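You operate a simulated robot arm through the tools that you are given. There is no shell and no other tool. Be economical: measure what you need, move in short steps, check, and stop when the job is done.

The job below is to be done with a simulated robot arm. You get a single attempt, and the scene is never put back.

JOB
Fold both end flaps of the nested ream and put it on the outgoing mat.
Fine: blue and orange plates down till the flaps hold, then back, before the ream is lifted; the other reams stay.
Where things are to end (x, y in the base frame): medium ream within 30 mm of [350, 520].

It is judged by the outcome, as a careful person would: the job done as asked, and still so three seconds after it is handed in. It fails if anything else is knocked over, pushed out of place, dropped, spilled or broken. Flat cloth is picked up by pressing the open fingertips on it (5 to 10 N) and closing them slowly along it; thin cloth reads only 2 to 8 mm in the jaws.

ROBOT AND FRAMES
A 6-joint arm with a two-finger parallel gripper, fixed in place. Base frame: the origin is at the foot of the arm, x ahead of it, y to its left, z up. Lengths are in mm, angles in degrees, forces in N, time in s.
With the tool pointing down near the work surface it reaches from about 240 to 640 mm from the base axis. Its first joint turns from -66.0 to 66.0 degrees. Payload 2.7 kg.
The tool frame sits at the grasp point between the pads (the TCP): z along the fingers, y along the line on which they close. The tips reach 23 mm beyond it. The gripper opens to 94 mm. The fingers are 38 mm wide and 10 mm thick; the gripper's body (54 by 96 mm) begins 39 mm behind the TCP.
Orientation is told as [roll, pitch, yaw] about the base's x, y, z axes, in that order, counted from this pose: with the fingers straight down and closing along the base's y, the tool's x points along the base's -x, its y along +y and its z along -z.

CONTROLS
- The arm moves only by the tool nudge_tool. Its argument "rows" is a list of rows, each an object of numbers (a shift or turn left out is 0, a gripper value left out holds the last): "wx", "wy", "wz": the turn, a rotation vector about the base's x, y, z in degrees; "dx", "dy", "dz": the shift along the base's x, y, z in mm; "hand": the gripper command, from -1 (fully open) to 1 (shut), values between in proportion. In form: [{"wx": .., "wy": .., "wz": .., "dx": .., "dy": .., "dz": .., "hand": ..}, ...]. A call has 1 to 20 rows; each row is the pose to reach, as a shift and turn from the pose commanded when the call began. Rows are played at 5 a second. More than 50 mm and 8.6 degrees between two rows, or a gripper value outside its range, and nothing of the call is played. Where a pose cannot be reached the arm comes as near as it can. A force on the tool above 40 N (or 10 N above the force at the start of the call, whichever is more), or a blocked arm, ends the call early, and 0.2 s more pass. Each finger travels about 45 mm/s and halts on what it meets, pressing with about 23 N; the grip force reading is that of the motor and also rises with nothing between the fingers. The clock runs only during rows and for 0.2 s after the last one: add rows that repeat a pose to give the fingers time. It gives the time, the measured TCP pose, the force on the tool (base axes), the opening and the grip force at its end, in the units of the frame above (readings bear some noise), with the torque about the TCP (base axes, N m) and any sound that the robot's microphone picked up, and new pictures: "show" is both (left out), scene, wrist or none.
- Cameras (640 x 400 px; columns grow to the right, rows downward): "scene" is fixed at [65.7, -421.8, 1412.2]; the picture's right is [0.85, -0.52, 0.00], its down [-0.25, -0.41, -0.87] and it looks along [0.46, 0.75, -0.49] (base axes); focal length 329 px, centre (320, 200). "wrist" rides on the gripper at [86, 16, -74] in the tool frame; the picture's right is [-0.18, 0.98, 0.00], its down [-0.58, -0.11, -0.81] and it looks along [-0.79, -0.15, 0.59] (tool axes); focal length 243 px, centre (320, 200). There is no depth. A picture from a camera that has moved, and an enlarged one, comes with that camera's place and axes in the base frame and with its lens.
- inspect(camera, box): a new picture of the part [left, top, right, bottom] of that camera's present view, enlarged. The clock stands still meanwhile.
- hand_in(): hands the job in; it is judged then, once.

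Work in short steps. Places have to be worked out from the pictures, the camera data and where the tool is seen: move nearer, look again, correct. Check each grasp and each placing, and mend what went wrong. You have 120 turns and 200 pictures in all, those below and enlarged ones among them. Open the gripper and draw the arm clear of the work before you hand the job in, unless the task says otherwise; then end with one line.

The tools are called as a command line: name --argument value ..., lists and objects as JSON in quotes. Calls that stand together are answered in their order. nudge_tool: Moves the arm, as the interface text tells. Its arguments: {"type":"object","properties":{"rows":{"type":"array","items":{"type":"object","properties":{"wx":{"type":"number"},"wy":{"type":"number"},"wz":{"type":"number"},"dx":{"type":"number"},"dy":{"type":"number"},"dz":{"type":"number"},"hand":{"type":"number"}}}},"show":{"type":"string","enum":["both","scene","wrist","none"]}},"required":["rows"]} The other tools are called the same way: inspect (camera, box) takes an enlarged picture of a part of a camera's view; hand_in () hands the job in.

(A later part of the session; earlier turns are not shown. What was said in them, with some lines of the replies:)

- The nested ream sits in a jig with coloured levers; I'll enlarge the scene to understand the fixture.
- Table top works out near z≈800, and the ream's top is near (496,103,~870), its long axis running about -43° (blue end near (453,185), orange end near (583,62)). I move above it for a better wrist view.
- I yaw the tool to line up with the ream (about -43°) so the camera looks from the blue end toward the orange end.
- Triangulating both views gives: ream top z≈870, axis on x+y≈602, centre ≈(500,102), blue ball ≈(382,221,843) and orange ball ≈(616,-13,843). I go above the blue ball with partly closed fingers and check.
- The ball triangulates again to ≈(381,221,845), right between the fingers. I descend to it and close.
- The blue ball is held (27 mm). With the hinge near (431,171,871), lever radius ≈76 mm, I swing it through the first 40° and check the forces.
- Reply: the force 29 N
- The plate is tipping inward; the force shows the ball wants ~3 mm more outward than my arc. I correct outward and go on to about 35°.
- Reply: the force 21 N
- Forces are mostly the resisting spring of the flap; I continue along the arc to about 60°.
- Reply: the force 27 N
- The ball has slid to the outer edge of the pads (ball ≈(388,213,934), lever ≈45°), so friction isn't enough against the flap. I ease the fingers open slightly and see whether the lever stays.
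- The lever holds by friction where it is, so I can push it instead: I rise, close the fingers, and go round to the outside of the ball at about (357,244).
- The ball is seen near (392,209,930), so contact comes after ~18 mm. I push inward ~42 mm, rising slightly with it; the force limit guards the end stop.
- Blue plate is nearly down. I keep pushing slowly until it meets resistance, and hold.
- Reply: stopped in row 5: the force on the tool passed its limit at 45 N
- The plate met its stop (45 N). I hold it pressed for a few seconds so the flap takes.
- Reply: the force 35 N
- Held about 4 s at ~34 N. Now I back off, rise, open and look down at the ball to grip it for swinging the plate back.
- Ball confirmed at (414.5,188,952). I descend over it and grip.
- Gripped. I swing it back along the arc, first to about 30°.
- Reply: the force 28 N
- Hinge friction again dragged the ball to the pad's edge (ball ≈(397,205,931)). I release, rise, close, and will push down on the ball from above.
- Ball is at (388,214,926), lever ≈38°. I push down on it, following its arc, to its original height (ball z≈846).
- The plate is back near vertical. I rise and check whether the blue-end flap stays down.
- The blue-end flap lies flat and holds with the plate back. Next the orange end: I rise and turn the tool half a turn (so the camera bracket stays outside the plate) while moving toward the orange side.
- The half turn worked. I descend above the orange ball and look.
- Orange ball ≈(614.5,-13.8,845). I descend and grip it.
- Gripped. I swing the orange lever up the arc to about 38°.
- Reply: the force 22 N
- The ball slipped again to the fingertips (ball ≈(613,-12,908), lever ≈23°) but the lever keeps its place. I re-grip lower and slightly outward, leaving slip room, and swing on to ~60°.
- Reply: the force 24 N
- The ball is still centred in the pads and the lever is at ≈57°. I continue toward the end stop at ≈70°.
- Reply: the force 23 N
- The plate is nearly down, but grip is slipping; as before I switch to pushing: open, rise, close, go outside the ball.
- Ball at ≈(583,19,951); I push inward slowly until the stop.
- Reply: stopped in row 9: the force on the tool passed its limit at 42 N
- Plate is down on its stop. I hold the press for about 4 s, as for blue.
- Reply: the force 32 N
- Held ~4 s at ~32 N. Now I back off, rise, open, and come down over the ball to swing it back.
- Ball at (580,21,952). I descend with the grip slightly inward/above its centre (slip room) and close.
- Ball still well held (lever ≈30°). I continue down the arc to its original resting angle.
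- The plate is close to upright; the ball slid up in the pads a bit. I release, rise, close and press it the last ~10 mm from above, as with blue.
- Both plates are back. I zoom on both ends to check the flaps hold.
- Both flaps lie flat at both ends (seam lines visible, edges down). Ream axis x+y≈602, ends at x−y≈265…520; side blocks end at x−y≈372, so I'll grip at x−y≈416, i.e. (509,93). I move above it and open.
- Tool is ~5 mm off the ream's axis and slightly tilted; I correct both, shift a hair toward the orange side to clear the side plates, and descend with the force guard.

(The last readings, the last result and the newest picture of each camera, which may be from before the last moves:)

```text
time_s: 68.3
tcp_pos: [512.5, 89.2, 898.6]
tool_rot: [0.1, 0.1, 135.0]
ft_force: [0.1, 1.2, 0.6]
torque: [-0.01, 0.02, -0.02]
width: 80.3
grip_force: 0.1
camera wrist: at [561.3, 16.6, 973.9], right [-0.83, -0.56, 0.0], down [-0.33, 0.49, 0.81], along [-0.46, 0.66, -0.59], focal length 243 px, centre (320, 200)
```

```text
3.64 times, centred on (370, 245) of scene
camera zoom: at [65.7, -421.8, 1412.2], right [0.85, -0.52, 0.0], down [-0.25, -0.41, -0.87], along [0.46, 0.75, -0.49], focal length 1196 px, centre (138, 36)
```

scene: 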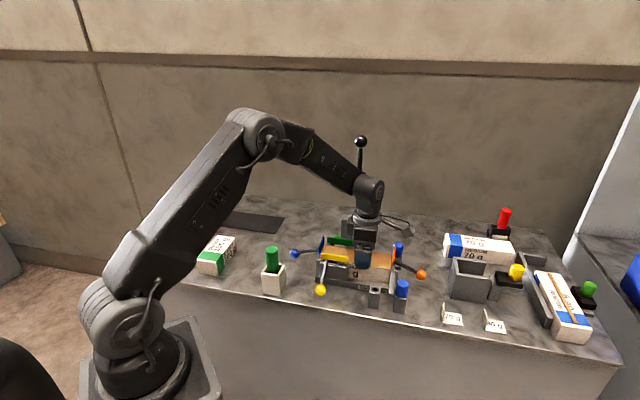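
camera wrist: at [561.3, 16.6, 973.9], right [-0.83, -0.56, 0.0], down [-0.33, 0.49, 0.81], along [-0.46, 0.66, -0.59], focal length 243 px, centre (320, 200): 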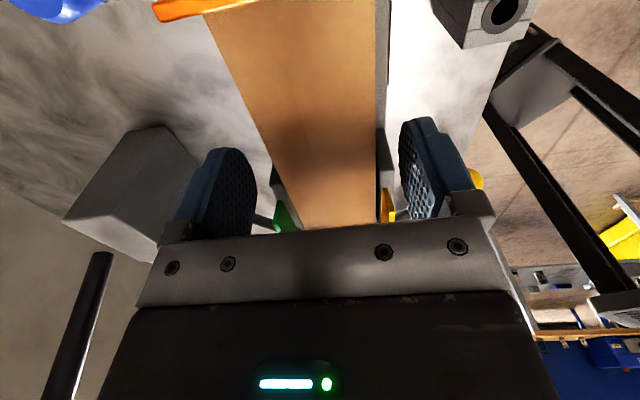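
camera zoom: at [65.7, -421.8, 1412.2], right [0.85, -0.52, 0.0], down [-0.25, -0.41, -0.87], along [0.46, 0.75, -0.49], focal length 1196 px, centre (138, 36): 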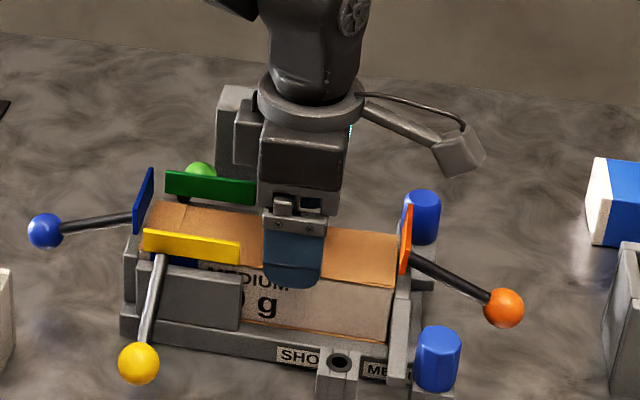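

Clearances look good. I lower to z≈860 and close on the ream.

nudge_tool --rows '[{"dz": -10, "hand": -0.7}, {"dz": -20, "hand": -0.7}, {"dz": -30, "hand": -0.7}, {"dz": -38, "hand": -0.7}, {"dz": -38, "hand": -0.3}, {"dz": -38, "hand": 0}, {"dz": -38, "hand": 0.5}, {"dz": -38, "hand": 1}, {"dz": -38, "hand": 1}]'

inspect --camera "scene" --box '[300, 190, 440, 300]'

```text
time_s: 70.3
tcp_pos: [512.6, 89.5, 859.8]
tool_rot: [0.0, 0.1, 135.0]
ft_force: [0.0, -0.4, 0.8]
torque: [-0.15, -0.23, 0.02]
width: 57.7
grip_force: 23.5
camera wrist: at [561.5, 16.6, 935.5], right [-0.83, -0.56, 0.0], down [-0.33, 0.49, 0.81], along [-0.46, 0.66, -0.59], focal length 243 px, centre (320, 200)
```

scene: 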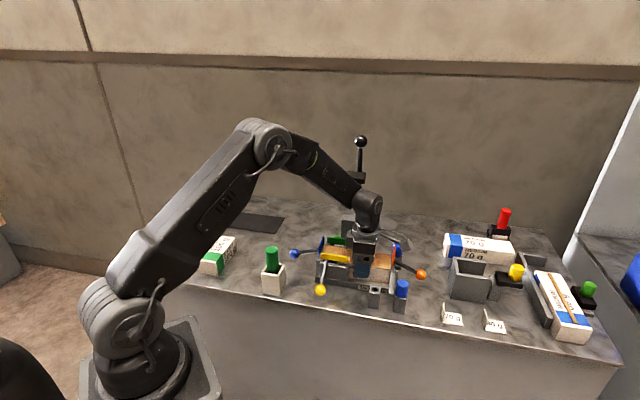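
wrist: 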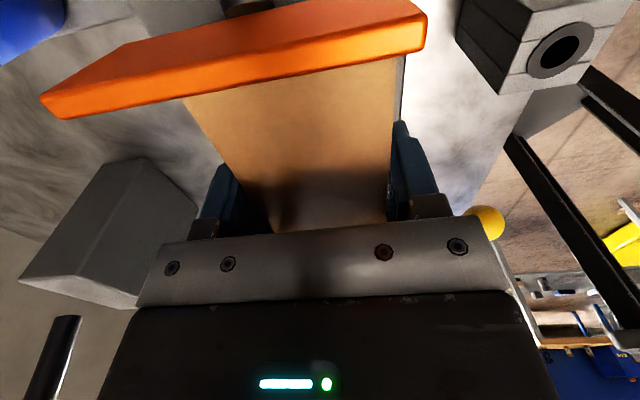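

```text
3.64 times, centred on (370, 245) of scene
camera zoom: at [65.8, -421.8, 1412.2], right [0.85, -0.52, 0.0], down [-0.25, -0.41, -0.87], along [0.46, 0.75, -0.49], focal length 1196 px, centre (138, 36)
```

zoom: 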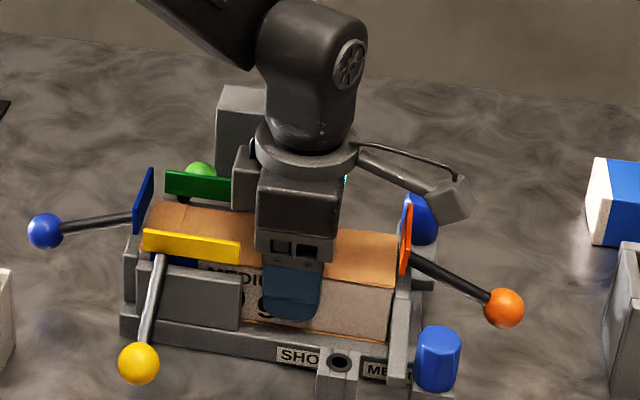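

Gripped at 57.7 mm. I lift slowly 25 mm and check load and level.

nudge_tool --rows '[{"dz": 3, "hand": 1}, {"dz": 7}, {"dz": 11}, {"dz": 15}, {"dz": 20}, {"dz": 25}, {"dz": 25}]' --show "wrist"

inspect --camera "scene" --box '[300, 190, 440, 300]'

```text
time_s: 71.9
tcp_pos: [511.1, 88.0, 886.3]
tool_rot: [-0.1, 0.1, 134.9]
ft_force: [5.8, -3.2, -4.6]
torque: [-0.19, -0.25, 0.0]
width: 58.0
grip_force: 22.9
camera wrist: at [560.9, 16.2, 961.8], right [-0.83, -0.56, 0.0], down [-0.33, 0.49, 0.81], along [-0.45, 0.66, -0.59], focal length 243 px, centre (320, 200)
```

wrist: 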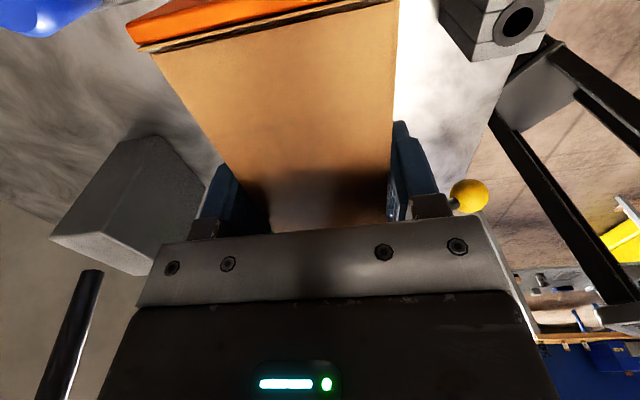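

```text
3.64 times, centred on (370, 245) of scene
camera zoom: at [65.9, -421.9, 1412.1], right [0.85, -0.52, 0.0], down [-0.25, -0.41, -0.87], along [0.46, 0.75, -0.49], focal length 1196 px, centre (138, 36)
```

zoom: 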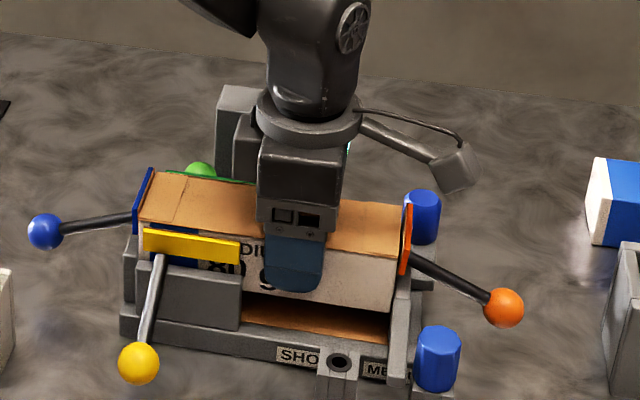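

It lifts level (~0.45 kg) with a slight rub on the blue plate (6 N toward orange). I ease 1 mm toward orange and continue slowly until clear of the plates.

nudge_tool --rows '[{"dx": 0.7, "dy": -0.7, "dz": 3, "hand": 1}, {"dx": 0.7, "dy": -0.7, "dz": 6}, {"dx": 0.7, "dy": -0.7, "dz": 10}, {"dx": 0.7, "dy": -0.7, "dz": 14}, {"dx": 0.7, "dy": -0.7, "dz": 18}]' --show "wrist"

inspect --camera "scene" --box '[300, 190, 440, 300]'

```text
time_s: 73.1
tcp_pos: [512.4, 87.0, 902.2]
tool_rot: [0.0, 0.0, 135.1]
ft_force: [-0.7, 0.6, -3.5]
torque: [-0.05, -0.05, 0.01]
width: 58.0
grip_force: 23.1
camera wrist: at [560.8, 15.5, 978.3], right [-0.83, -0.56, 0.0], down [-0.33, 0.49, 0.81], along [-0.46, 0.67, -0.59], focal length 243 px, centre (320, 200)
```

wrist: 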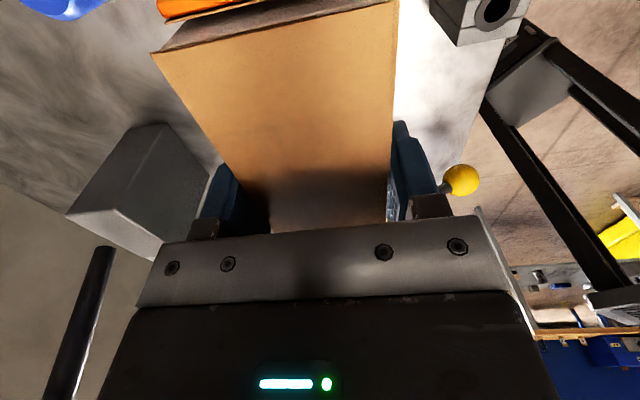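

```text
3.64 times, centred on (370, 245) of scene
camera zoom: at [65.8, -421.8, 1412.2], right [0.85, -0.52, 0.0], down [-0.25, -0.41, -0.87], along [0.46, 0.75, -0.49], focal length 1196 px, centre (138, 36)
```

zoom: 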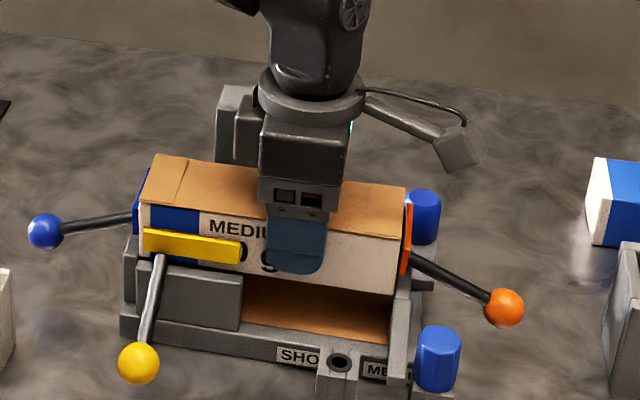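

Clear now. I raise it ~100 mm.

nudge_tool --rows '[{"dz": 5, "hand": 1}, {"dz": 11}, {"dz": 18}, {"dz": 26}, {"dz": 36}, {"dz": 48}, {"dz": 60}, {"dz": 74}, {"dz": 86}, {"dz": 96}, {"dz": 100}, {"dz": 100}]' --show "scene"

inspect --camera "scene" --box '[280, 170, 440, 300]'

```text
time_s: 75.7
tcp_pos: [513.0, 87.7, 1003.8]
tool_rot: [0.0, 0.1, 134.9]
ft_force: [0.9, -0.5, -3.3]
torque: [-0.09, -0.06, 0.0]
width: 58.1
grip_force: 22.7
```

scene: 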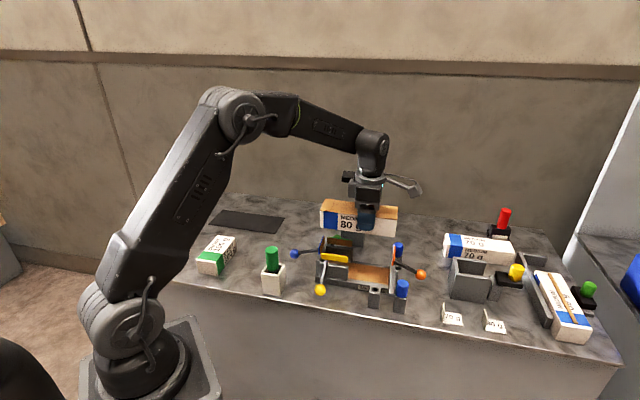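

```text
3.08 times, centred on (360, 235) of scene
camera zoom: at [65.8, -421.8, 1412.2], right [0.85, -0.52, 0.0], down [-0.25, -0.41, -0.87], along [0.46, 0.75, -0.49], focal length 1012 px, centre (197, 92)
```

zoom: 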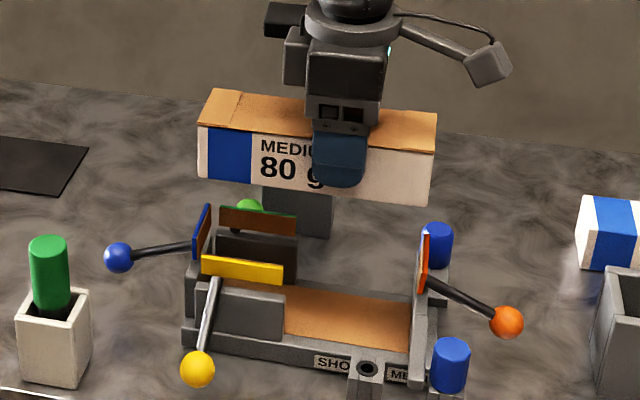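

Ream is held level, the nest undisturbed. Its centre is offset (-16,+15) from the TCP, so I aim for TCP (366,505) and carry it over at this height.

nudge_tool --rows '[{"dx": -3, "dy": 8, "hand": 1}, {"dx": -9, "dy": 25}, {"dx": -18, "dy": 52}, {"dx": -29, "dy": 82}, {"dx": -40, "dy": 113}, {"dx": -51, "dy": 144}, {"dx": -62, "dy": 175}, {"dx": -73, "dy": 206}, {"dx": -84, "dy": 237}, {"dx": -95, "dy": 268}, {"dx": -106, "dy": 300}, {"dx": -117, "dy": 331}, {"dx": -127, "dy": 360}, {"dx": -135, "dy": 385}, {"dx": -141, "dy": 402}, {"dx": -145, "dy": 412}, {"dx": -147, "dy": 417}, {"dx": -147, "dy": 417}]'

inspect --camera "scene" --box '[160, 130, 320, 260]'

```text
time_s: 76.8
tcp_pos: [480.0, 164.1, 1000.1]
tool_rot: [1.0, 0.2, 134.1]
ft_force: [-11.2, -8.7, 2.5]
torque: [0.67, -0.84, 0.12]
width: 57.9
grip_force: 22.7
stopped in row 5: the force on the tool passed its limit at 58 N (the readings are from after the stop); the commanded pose is now the measured one
camera wrist: at [528.8, 92.2, 1076.9], right [-0.83, -0.55, 0.02], down [-0.32, 0.5, 0.8], along [-0.45, 0.66, -0.6], focal length 243 px, centre (320, 200)
```

scene: 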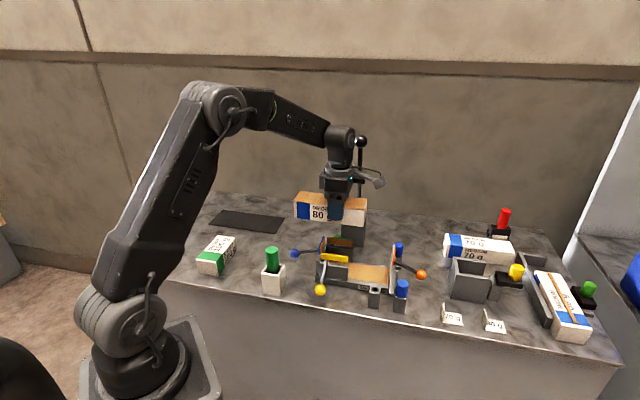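
wrist: 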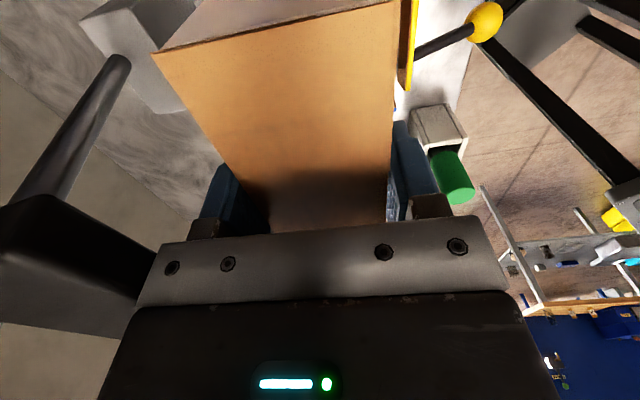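

```text
3.08 times, centred on (240, 195) of scene
camera zoom: at [65.3, -422.1, 1412.1], right [0.85, -0.52, 0.0], down [-0.25, -0.41, -0.87], along [0.46, 0.75, -0.49], focal length 1012 px, centre (566, 215)
```

zoom: 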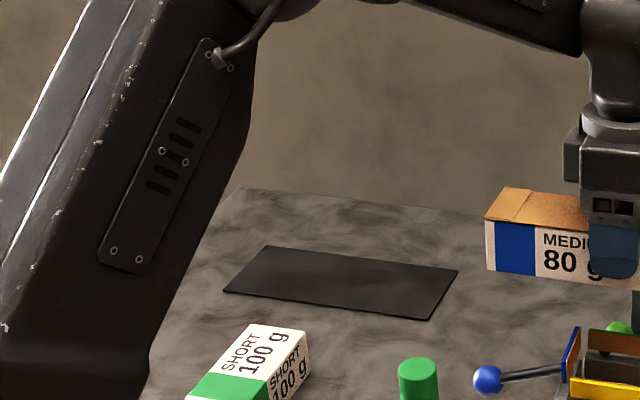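

The gripper body bumped the black block on the tall post (I'd judged the post farther away; it's near (565,217)). I back away from it at once and check the post.

nudge_tool --rows '[{"dx": -5, "dy": -5, "hand": 1}, {"dx": -12, "dy": -12}, {"dx": -22, "dy": -20}, {"dx": -30, "dy": -28}, {"dx": -30, "dy": -28}]'

inspect --camera "scene" --box '[280, 120, 440, 250]'

```text
time_s: 78.0
tcp_pos: [450.5, 137.1, 999.8]
tool_rot: [0.8, 0.2, 134.2]
ft_force: [0.6, -0.1, -4.7]
torque: [-0.05, -0.06, 0.01]
width: 58.1
grip_force: 22.9
camera wrist: at [499.7, 64.7, 1076.2], right [-0.83, -0.55, 0.01], down [-0.32, 0.5, 0.8], along [-0.45, 0.67, -0.6], focal length 243 px, centre (320, 200)
```

scene: 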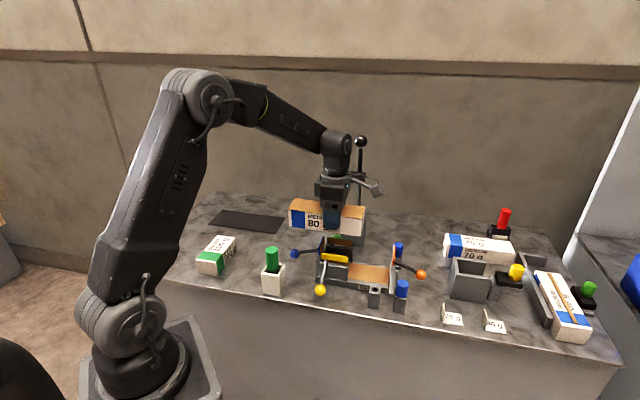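
wrist: 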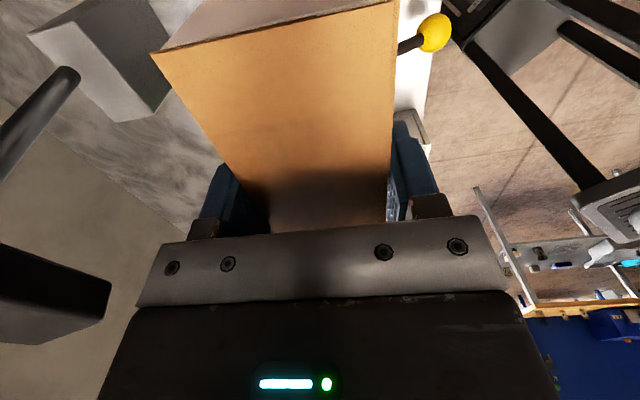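

```text
3.08 times, centred on (360, 185) of scene
camera zoom: at [65.8, -421.8, 1412.2], right [0.85, -0.52, 0.0], down [-0.25, -0.41, -0.87], along [0.46, 0.75, -0.49], focal length 1012 px, centre (197, 246)
```

zoom: 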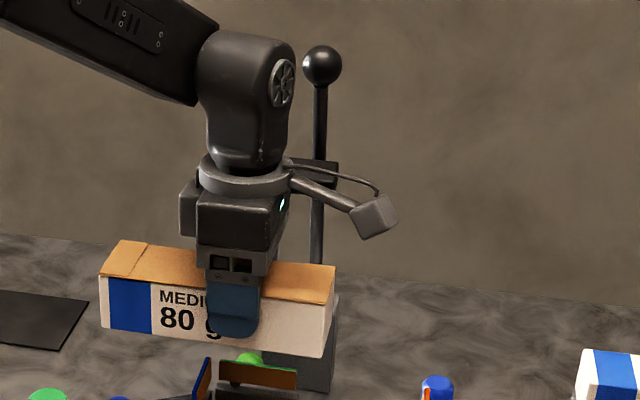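

The post hasn't moved (ball, block and base at the same pixels as before) and the ream is still firmly held. I re-route with a wide berth: x≤395 while passing it, then on to the mat.

nudge_tool --rows '[{"dx": -12, "dy": 2, "dz": 3, "wx": 0.7, "wy": -0.4, "wz": 0.8, "hand": 1}, {"dx": -34, "dy": 12, "dz": 10, "wx": 0.7, "wy": -0.4, "wz": 0.8}, {"dx": -55, "dy": 30, "dz": 16, "wx": 0.7, "wy": -0.4, "wz": 0.8}, {"dx": -66, "dy": 58, "dz": 20, "wx": 0.7, "wy": -0.4, "wz": 0.8}, {"dx": -69, "dy": 88, "dz": 20, "wx": 0.7, "wy": -0.4, "wz": 0.8}, {"dx": -71, "dy": 118, "dz": 20, "wx": 0.7, "wy": -0.4, "wz": 0.8}, {"dx": -72, "dy": 148, "dz": 20, "wx": 0.7, "wy": -0.4, "wz": 0.8}, {"dx": -74, "dy": 178, "dz": 20, "wx": 0.7, "wy": -0.4, "wz": 0.8}, {"dx": -75, "dy": 208, "dz": 20, "wx": 0.7, "wy": -0.4, "wz": 0.8}, {"dx": -77, "dy": 238, "dz": 20, "wx": 0.7, "wy": -0.4, "wz": 0.8}, {"dx": -79, "dy": 268, "dz": 15, "wx": 0.7, "wy": -0.4, "wz": 0.8}, {"dx": -81, "dy": 298, "dz": 5, "wx": 0.7, "wy": -0.4, "wz": 0.8}, {"dx": -82, "dy": 328, "dz": -5, "wx": 0.7, "wy": -0.4, "wz": 0.8}, {"dx": -84, "dy": 352, "dz": -15, "wx": 0.7, "wy": -0.4, "wz": 0.8}, {"dx": -85, "dy": 364, "dz": -25, "wx": 0.7, "wy": -0.4, "wz": 0.8}, {"dx": -85, "dy": 367, "dz": -30, "wx": 0.7, "wy": -0.4, "wz": 0.8}, {"dx": -85, "dy": 367, "dz": -30, "wx": 0.7, "wy": -0.4, "wz": 0.8}]'

inspect --camera "scene" --box '[160, 130, 320, 260]'

```text
time_s: 81.6
tcp_pos: [365.7, 503.3, 970.3]
tool_rot: [0.0, -0.1, 134.9]
ft_force: [-0.1, 0.4, -4.6]
torque: [-0.06, -0.04, -0.01]
width: 57.6
grip_force: 23.2
camera wrist: at [414.8, 432.0, 1046.5], right [-0.83, -0.56, 0.0], down [-0.33, 0.49, 0.81], along [-0.46, 0.67, -0.59], focal length 243 px, centre (320, 200)
```

scene: 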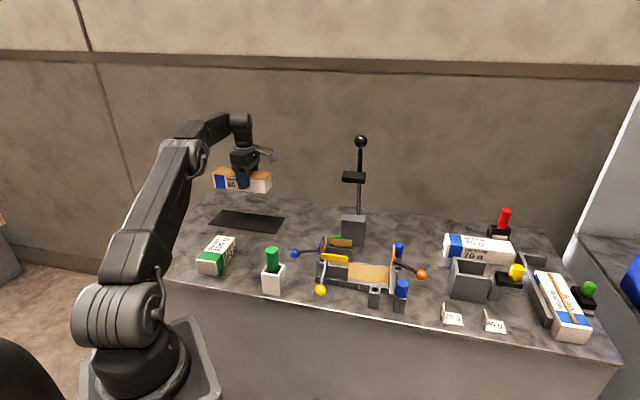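
wrist: 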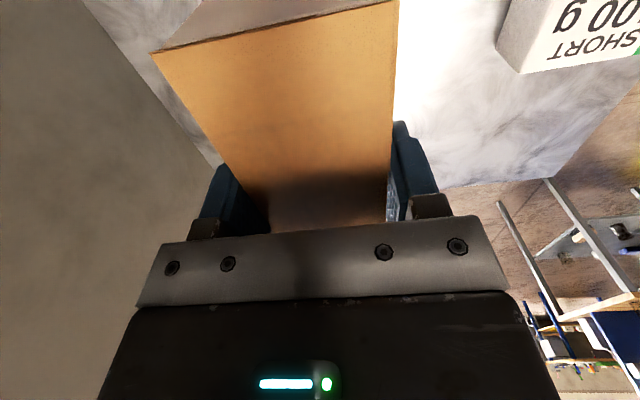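

```text
3.08 times, centred on (240, 195) of scene
camera zoom: at [65.8, -421.7, 1412.2], right [0.85, -0.52, 0.0], down [-0.25, -0.41, -0.87], along [0.46, 0.75, -0.49], focal length 1012 px, centre (566, 215)
```

zoom: 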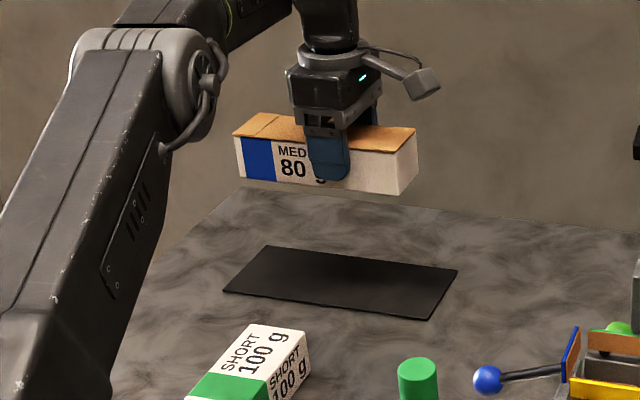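

The ream is over the mat, centre ≈(352,517). I descend to just above the mat.

nudge_tool --rows '[{"dx": -2, "dy": 2, "dz": -10, "hand": 1}, {"dx": -3, "dy": 2, "dz": -25}, {"dx": -3, "dy": 2, "dz": -42}, {"dx": -3, "dy": 2, "dz": -60}, {"dx": -3, "dy": 2, "dz": -76}, {"dx": -3, "dy": 2, "dz": -90}, {"dx": -3, "dy": 2, "dz": -100}, {"dx": -3, "dy": 2, "dz": -108}, {"dx": -3, "dy": 2, "dz": -110}]' --show "none"

inspect --camera "scene" --box '[160, 130, 320, 260]'

```text
time_s: 83.6
tcp_pos: [362.8, 507.0, 860.4]
tool_rot: [0.1, 0.0, 134.9]
ft_force: [-0.6, -0.1, -3.8]
torque: [-0.04, -0.05, -0.01]
width: 57.9
grip_force: 22.6
```

```text
3.08 times, centred on (240, 195) of scene
camera zoom: at [65.8, -421.7, 1412.2], right [0.85, -0.52, 0.0], down [-0.25, -0.41, -0.87], along [0.46, 0.75, -0.49], focal length 1012 px, centre (566, 215)
```

zoom: 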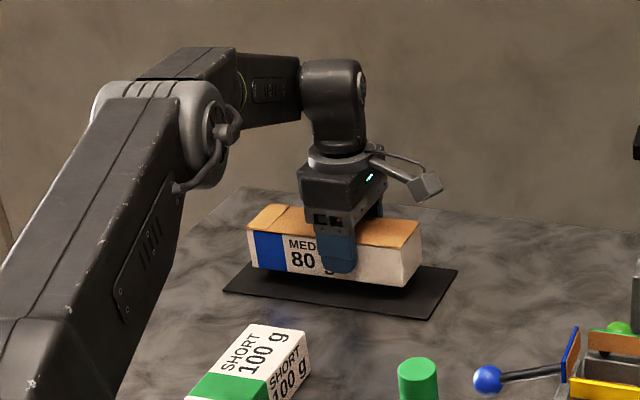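

Still slightly above the mat (weight still carried). I lower slowly in 1.5–2 mm steps to touch.

nudge_tool --rows '[{"dz": -2, "hand": 1}, {"dz": -4}, {"dz": -6}, {"dz": -8}, {"dz": -10}, {"dz": -11.5}, {"dz": -13}]' --show "none"

inspect --camera "scene" --box '[200, 180, 300, 240]'

```text
time_s: 85.2
tcp_pos: [364.0, 506.7, 846.2]
tool_rot: [0.1, -0.1, 134.9]
ft_force: [-0.2, -0.2, -4.0]
torque: [-0.07, -0.06, 0.02]
width: 57.8
grip_force: 22.7
```

```text
6.40 times, centred on (250, 210) of scene
camera zoom: at [65.8, -421.7, 1412.2], right [0.85, -0.52, 0.0], down [-0.25, -0.41, -0.87], along [0.46, 0.75, -0.49], focal length 2104 px, centre (768, 136)
```

zoom: 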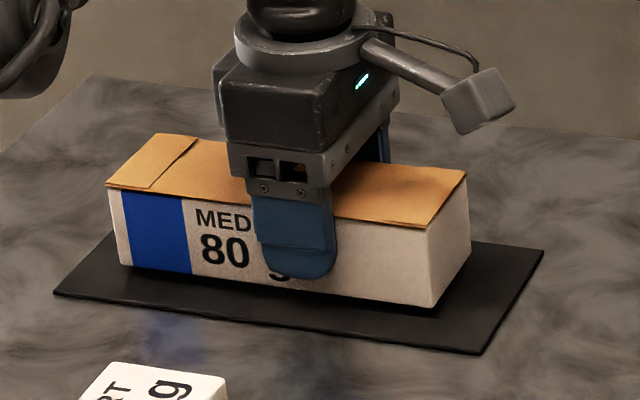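

Nearly touching. I keep going down in 1 mm steps.

nudge_tool --rows '[{"dz": -1, "hand": 1}, {"dz": -2}, {"dz": -3}, {"dz": -4}]' --show "none"

nudge_tool --rows '[{"dz": -0.7, "hand": 1}, {"dz": -1.4}, {"dz": -2}]' --show "none"

```text
time_s: 86.2
tcp_pos: [363.8, 505.9, 843.4]
tool_rot: [0.1, -0.1, 134.9]
ft_force: [-0.3, 1.2, -3.5]
torque: [-0.03, -0.01, -0.02]
width: 58.0
grip_force: 22.7
```

```text
time_s: 87.0
tcp_pos: [362.2, 504.2, 841.6]
tool_rot: [0.1, -0.1, 135.1]
ft_force: [0.5, 0.3, -4.5]
torque: [-0.03, -0.05, -0.02]
width: 57.8
grip_force: 22.3
```

nudge_tool --rows '[{"dz": -0.7, "hand": 1}, {"dz": -1.4}, {"dz": -2.1}, {"dz": -2.8}, {"dz": -3.5}]' --show "none"

inspect --camera "scene" --box '[200, 180, 300, 240]'

```text
time_s: 88.2
tcp_pos: [364.1, 506.0, 840.5]
tool_rot: [-0.1, 0.0, 134.9]
ft_force: [-6.2, -9.7, 11.4]
torque: [-0.42, 0.06, -0.2]
width: 57.9
grip_force: 22.6
```

```text
6.40 times, centred on (250, 210) of scene
camera zoom: at [65.4, -422.2, 1412.0], right [0.85, -0.52, 0.0], down [-0.25, -0.41, -0.87], along [0.46, 0.75, -0.49], focal length 2104 px, centre (768, 136)
```

zoom: 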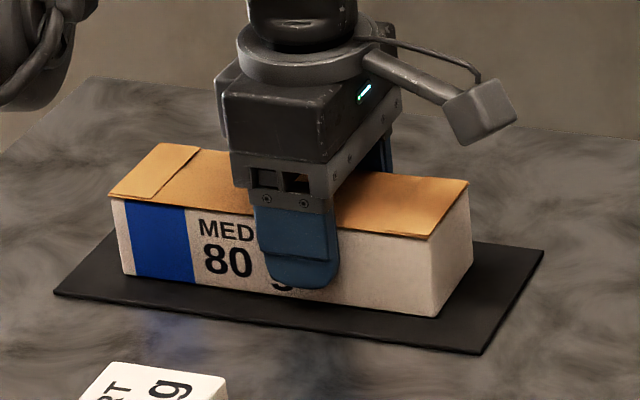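

It rests on the mat (11 N upward). I open the fingers, then rise straight up.

nudge_tool --rows '[{"dz": 0.5, "hand": 0.5}, {"dz": 0.5, "hand": -0.1}, {"dz": 0.5, "hand": -0.5}, {"dz": 0.5, "hand": -0.8}, {"dz": 0.5, "hand": -0.8}, {"dz": 0.5, "hand": -0.8}]' --show "wrist"

nudge_tool --rows '[{"dz": 10, "hand": -0.8}, {"dz": 30}, {"dz": 60}, {"dz": 95}, {"dz": 130}, {"dz": 160, "dx": -20, "dy": -30}, {"dz": 180, "dx": -45, "dy": -65}, {"dz": 190, "dx": -65, "dy": -95}, {"dz": 190, "dx": -65, "dy": -95}]'

inspect --camera "scene" --box '[190, 180, 310, 280]'

```text
time_s: 89.6
tcp_pos: [362.5, 505.3, 840.1]
tool_rot: [0.2, 0.0, 134.9]
ft_force: [-0.3, -0.9, -0.3]
torque: [0.04, -0.01, 0.02]
width: 84.6
grip_force: 0.1
camera wrist: at [412.4, 434.1, 915.0], right [-0.83, -0.56, 0.0], down [-0.33, 0.49, 0.81], along [-0.46, 0.67, -0.59], focal length 243 px, centre (320, 200)
```

wrist: 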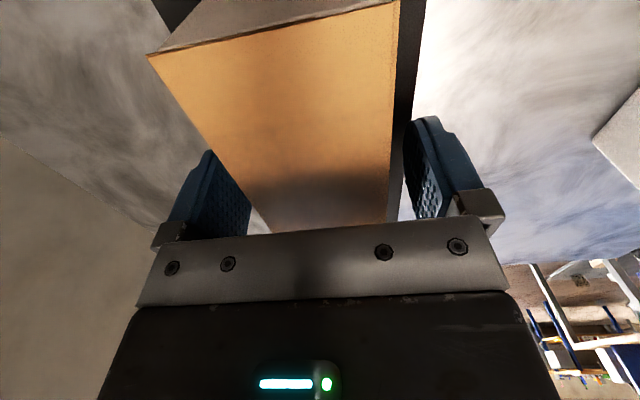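

```text
time_s: 91.6
tcp_pos: [300.0, 411.2, 1030.8]
tool_rot: [0.1, -0.2, 134.9]
ft_force: [-0.2, 1.0, 0.0]
torque: [-0.01, -0.02, -0.03]
width: 84.7
grip_force: 0.1
camera wrist: at [349.0, 340.1, 1105.4], right [-0.83, -0.56, 0.0], down [-0.33, 0.49, 0.81], along [-0.46, 0.67, -0.59], focal length 243 px, centre (320, 200)
```

scene: 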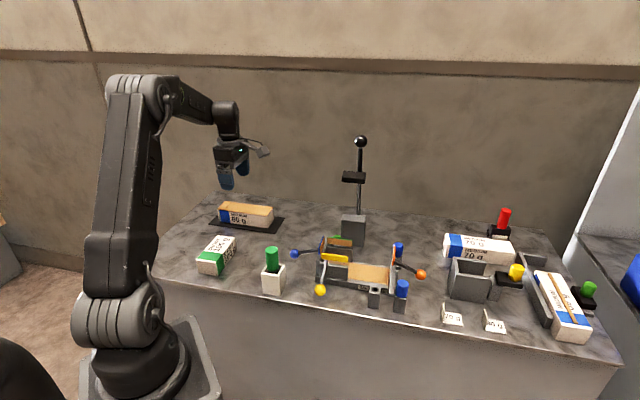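
wrist: 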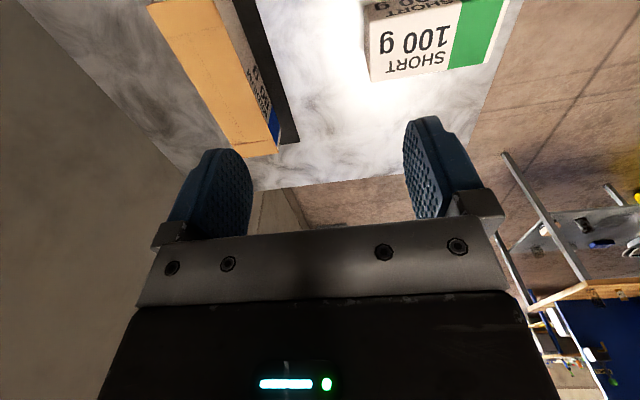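

```text
4.00 times, centred on (250, 230) of scene
camera zoom: at [65.7, -421.8, 1412.2], right [0.85, -0.52, 0.0], down [-0.25, -0.41, -0.87], along [0.46, 0.75, -0.49], focal length 1315 px, centre (600, 80)
```

zoom: 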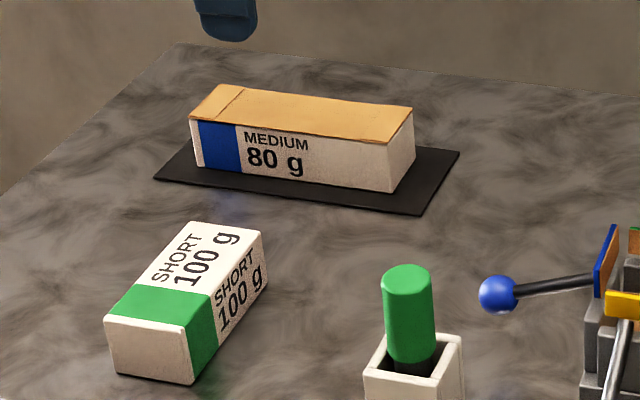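

The ream sits flat on the mat, centre ≈(348,519) by tool position and (353,507) by picture, both inside tolerance. A last close look at its flaps and at the nest.

inspect --camera "scene" --box '[210, 190, 290, 240]'

inspect --camera "scene" --box '[270, 125, 450, 320]'

```text
8.00 times, centred on (250, 215) of scene
camera zoom: at [65.7, -421.8, 1412.2], right [0.85, -0.52, 0.0], down [-0.25, -0.41, -0.87], along [0.46, 0.75, -0.49], focal length 2631 px, centre (880, 80)
```

zoom: 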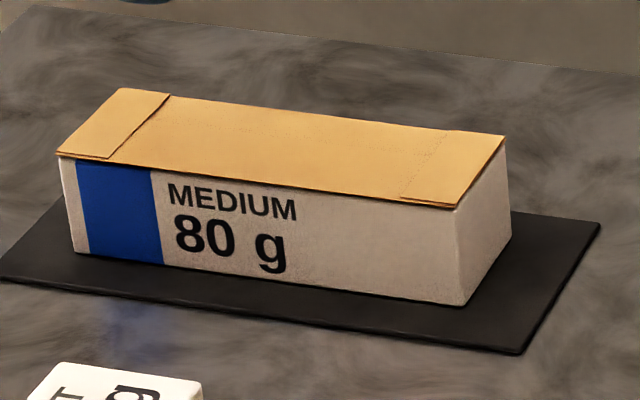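

```text
2.05 times, centred on (360, 222) of scene
camera zoom: at [65.7, -421.8, 1412.2], right [0.85, -0.52, 0.0], down [-0.25, -0.41, -0.87], along [0.46, 0.75, -0.49], focal length 674 px, centre (238, 154)
```

zoom: 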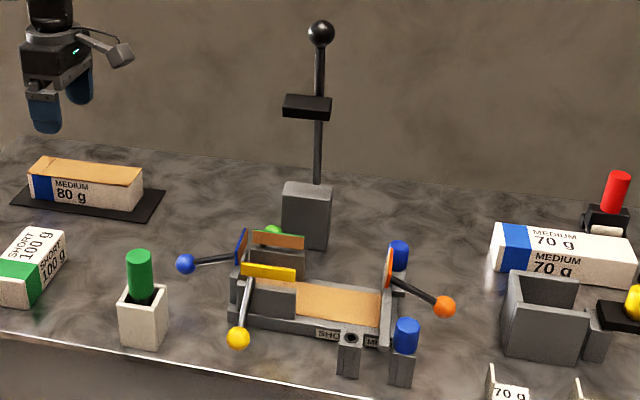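

Both flaps lie flat, both plates are back, the other items are where they were, and the arm is open and clear. I'm handing the job in.

hand_in

```text
The job is handed in.
```

The job is handed in: both end flaps are folded and holding, the blue and orange plates are back, and the medium ream sits on the outgoing mat within 30 mm of [350, 520]; the gripper bumped the tall post once while carrying it, but the post did not move.
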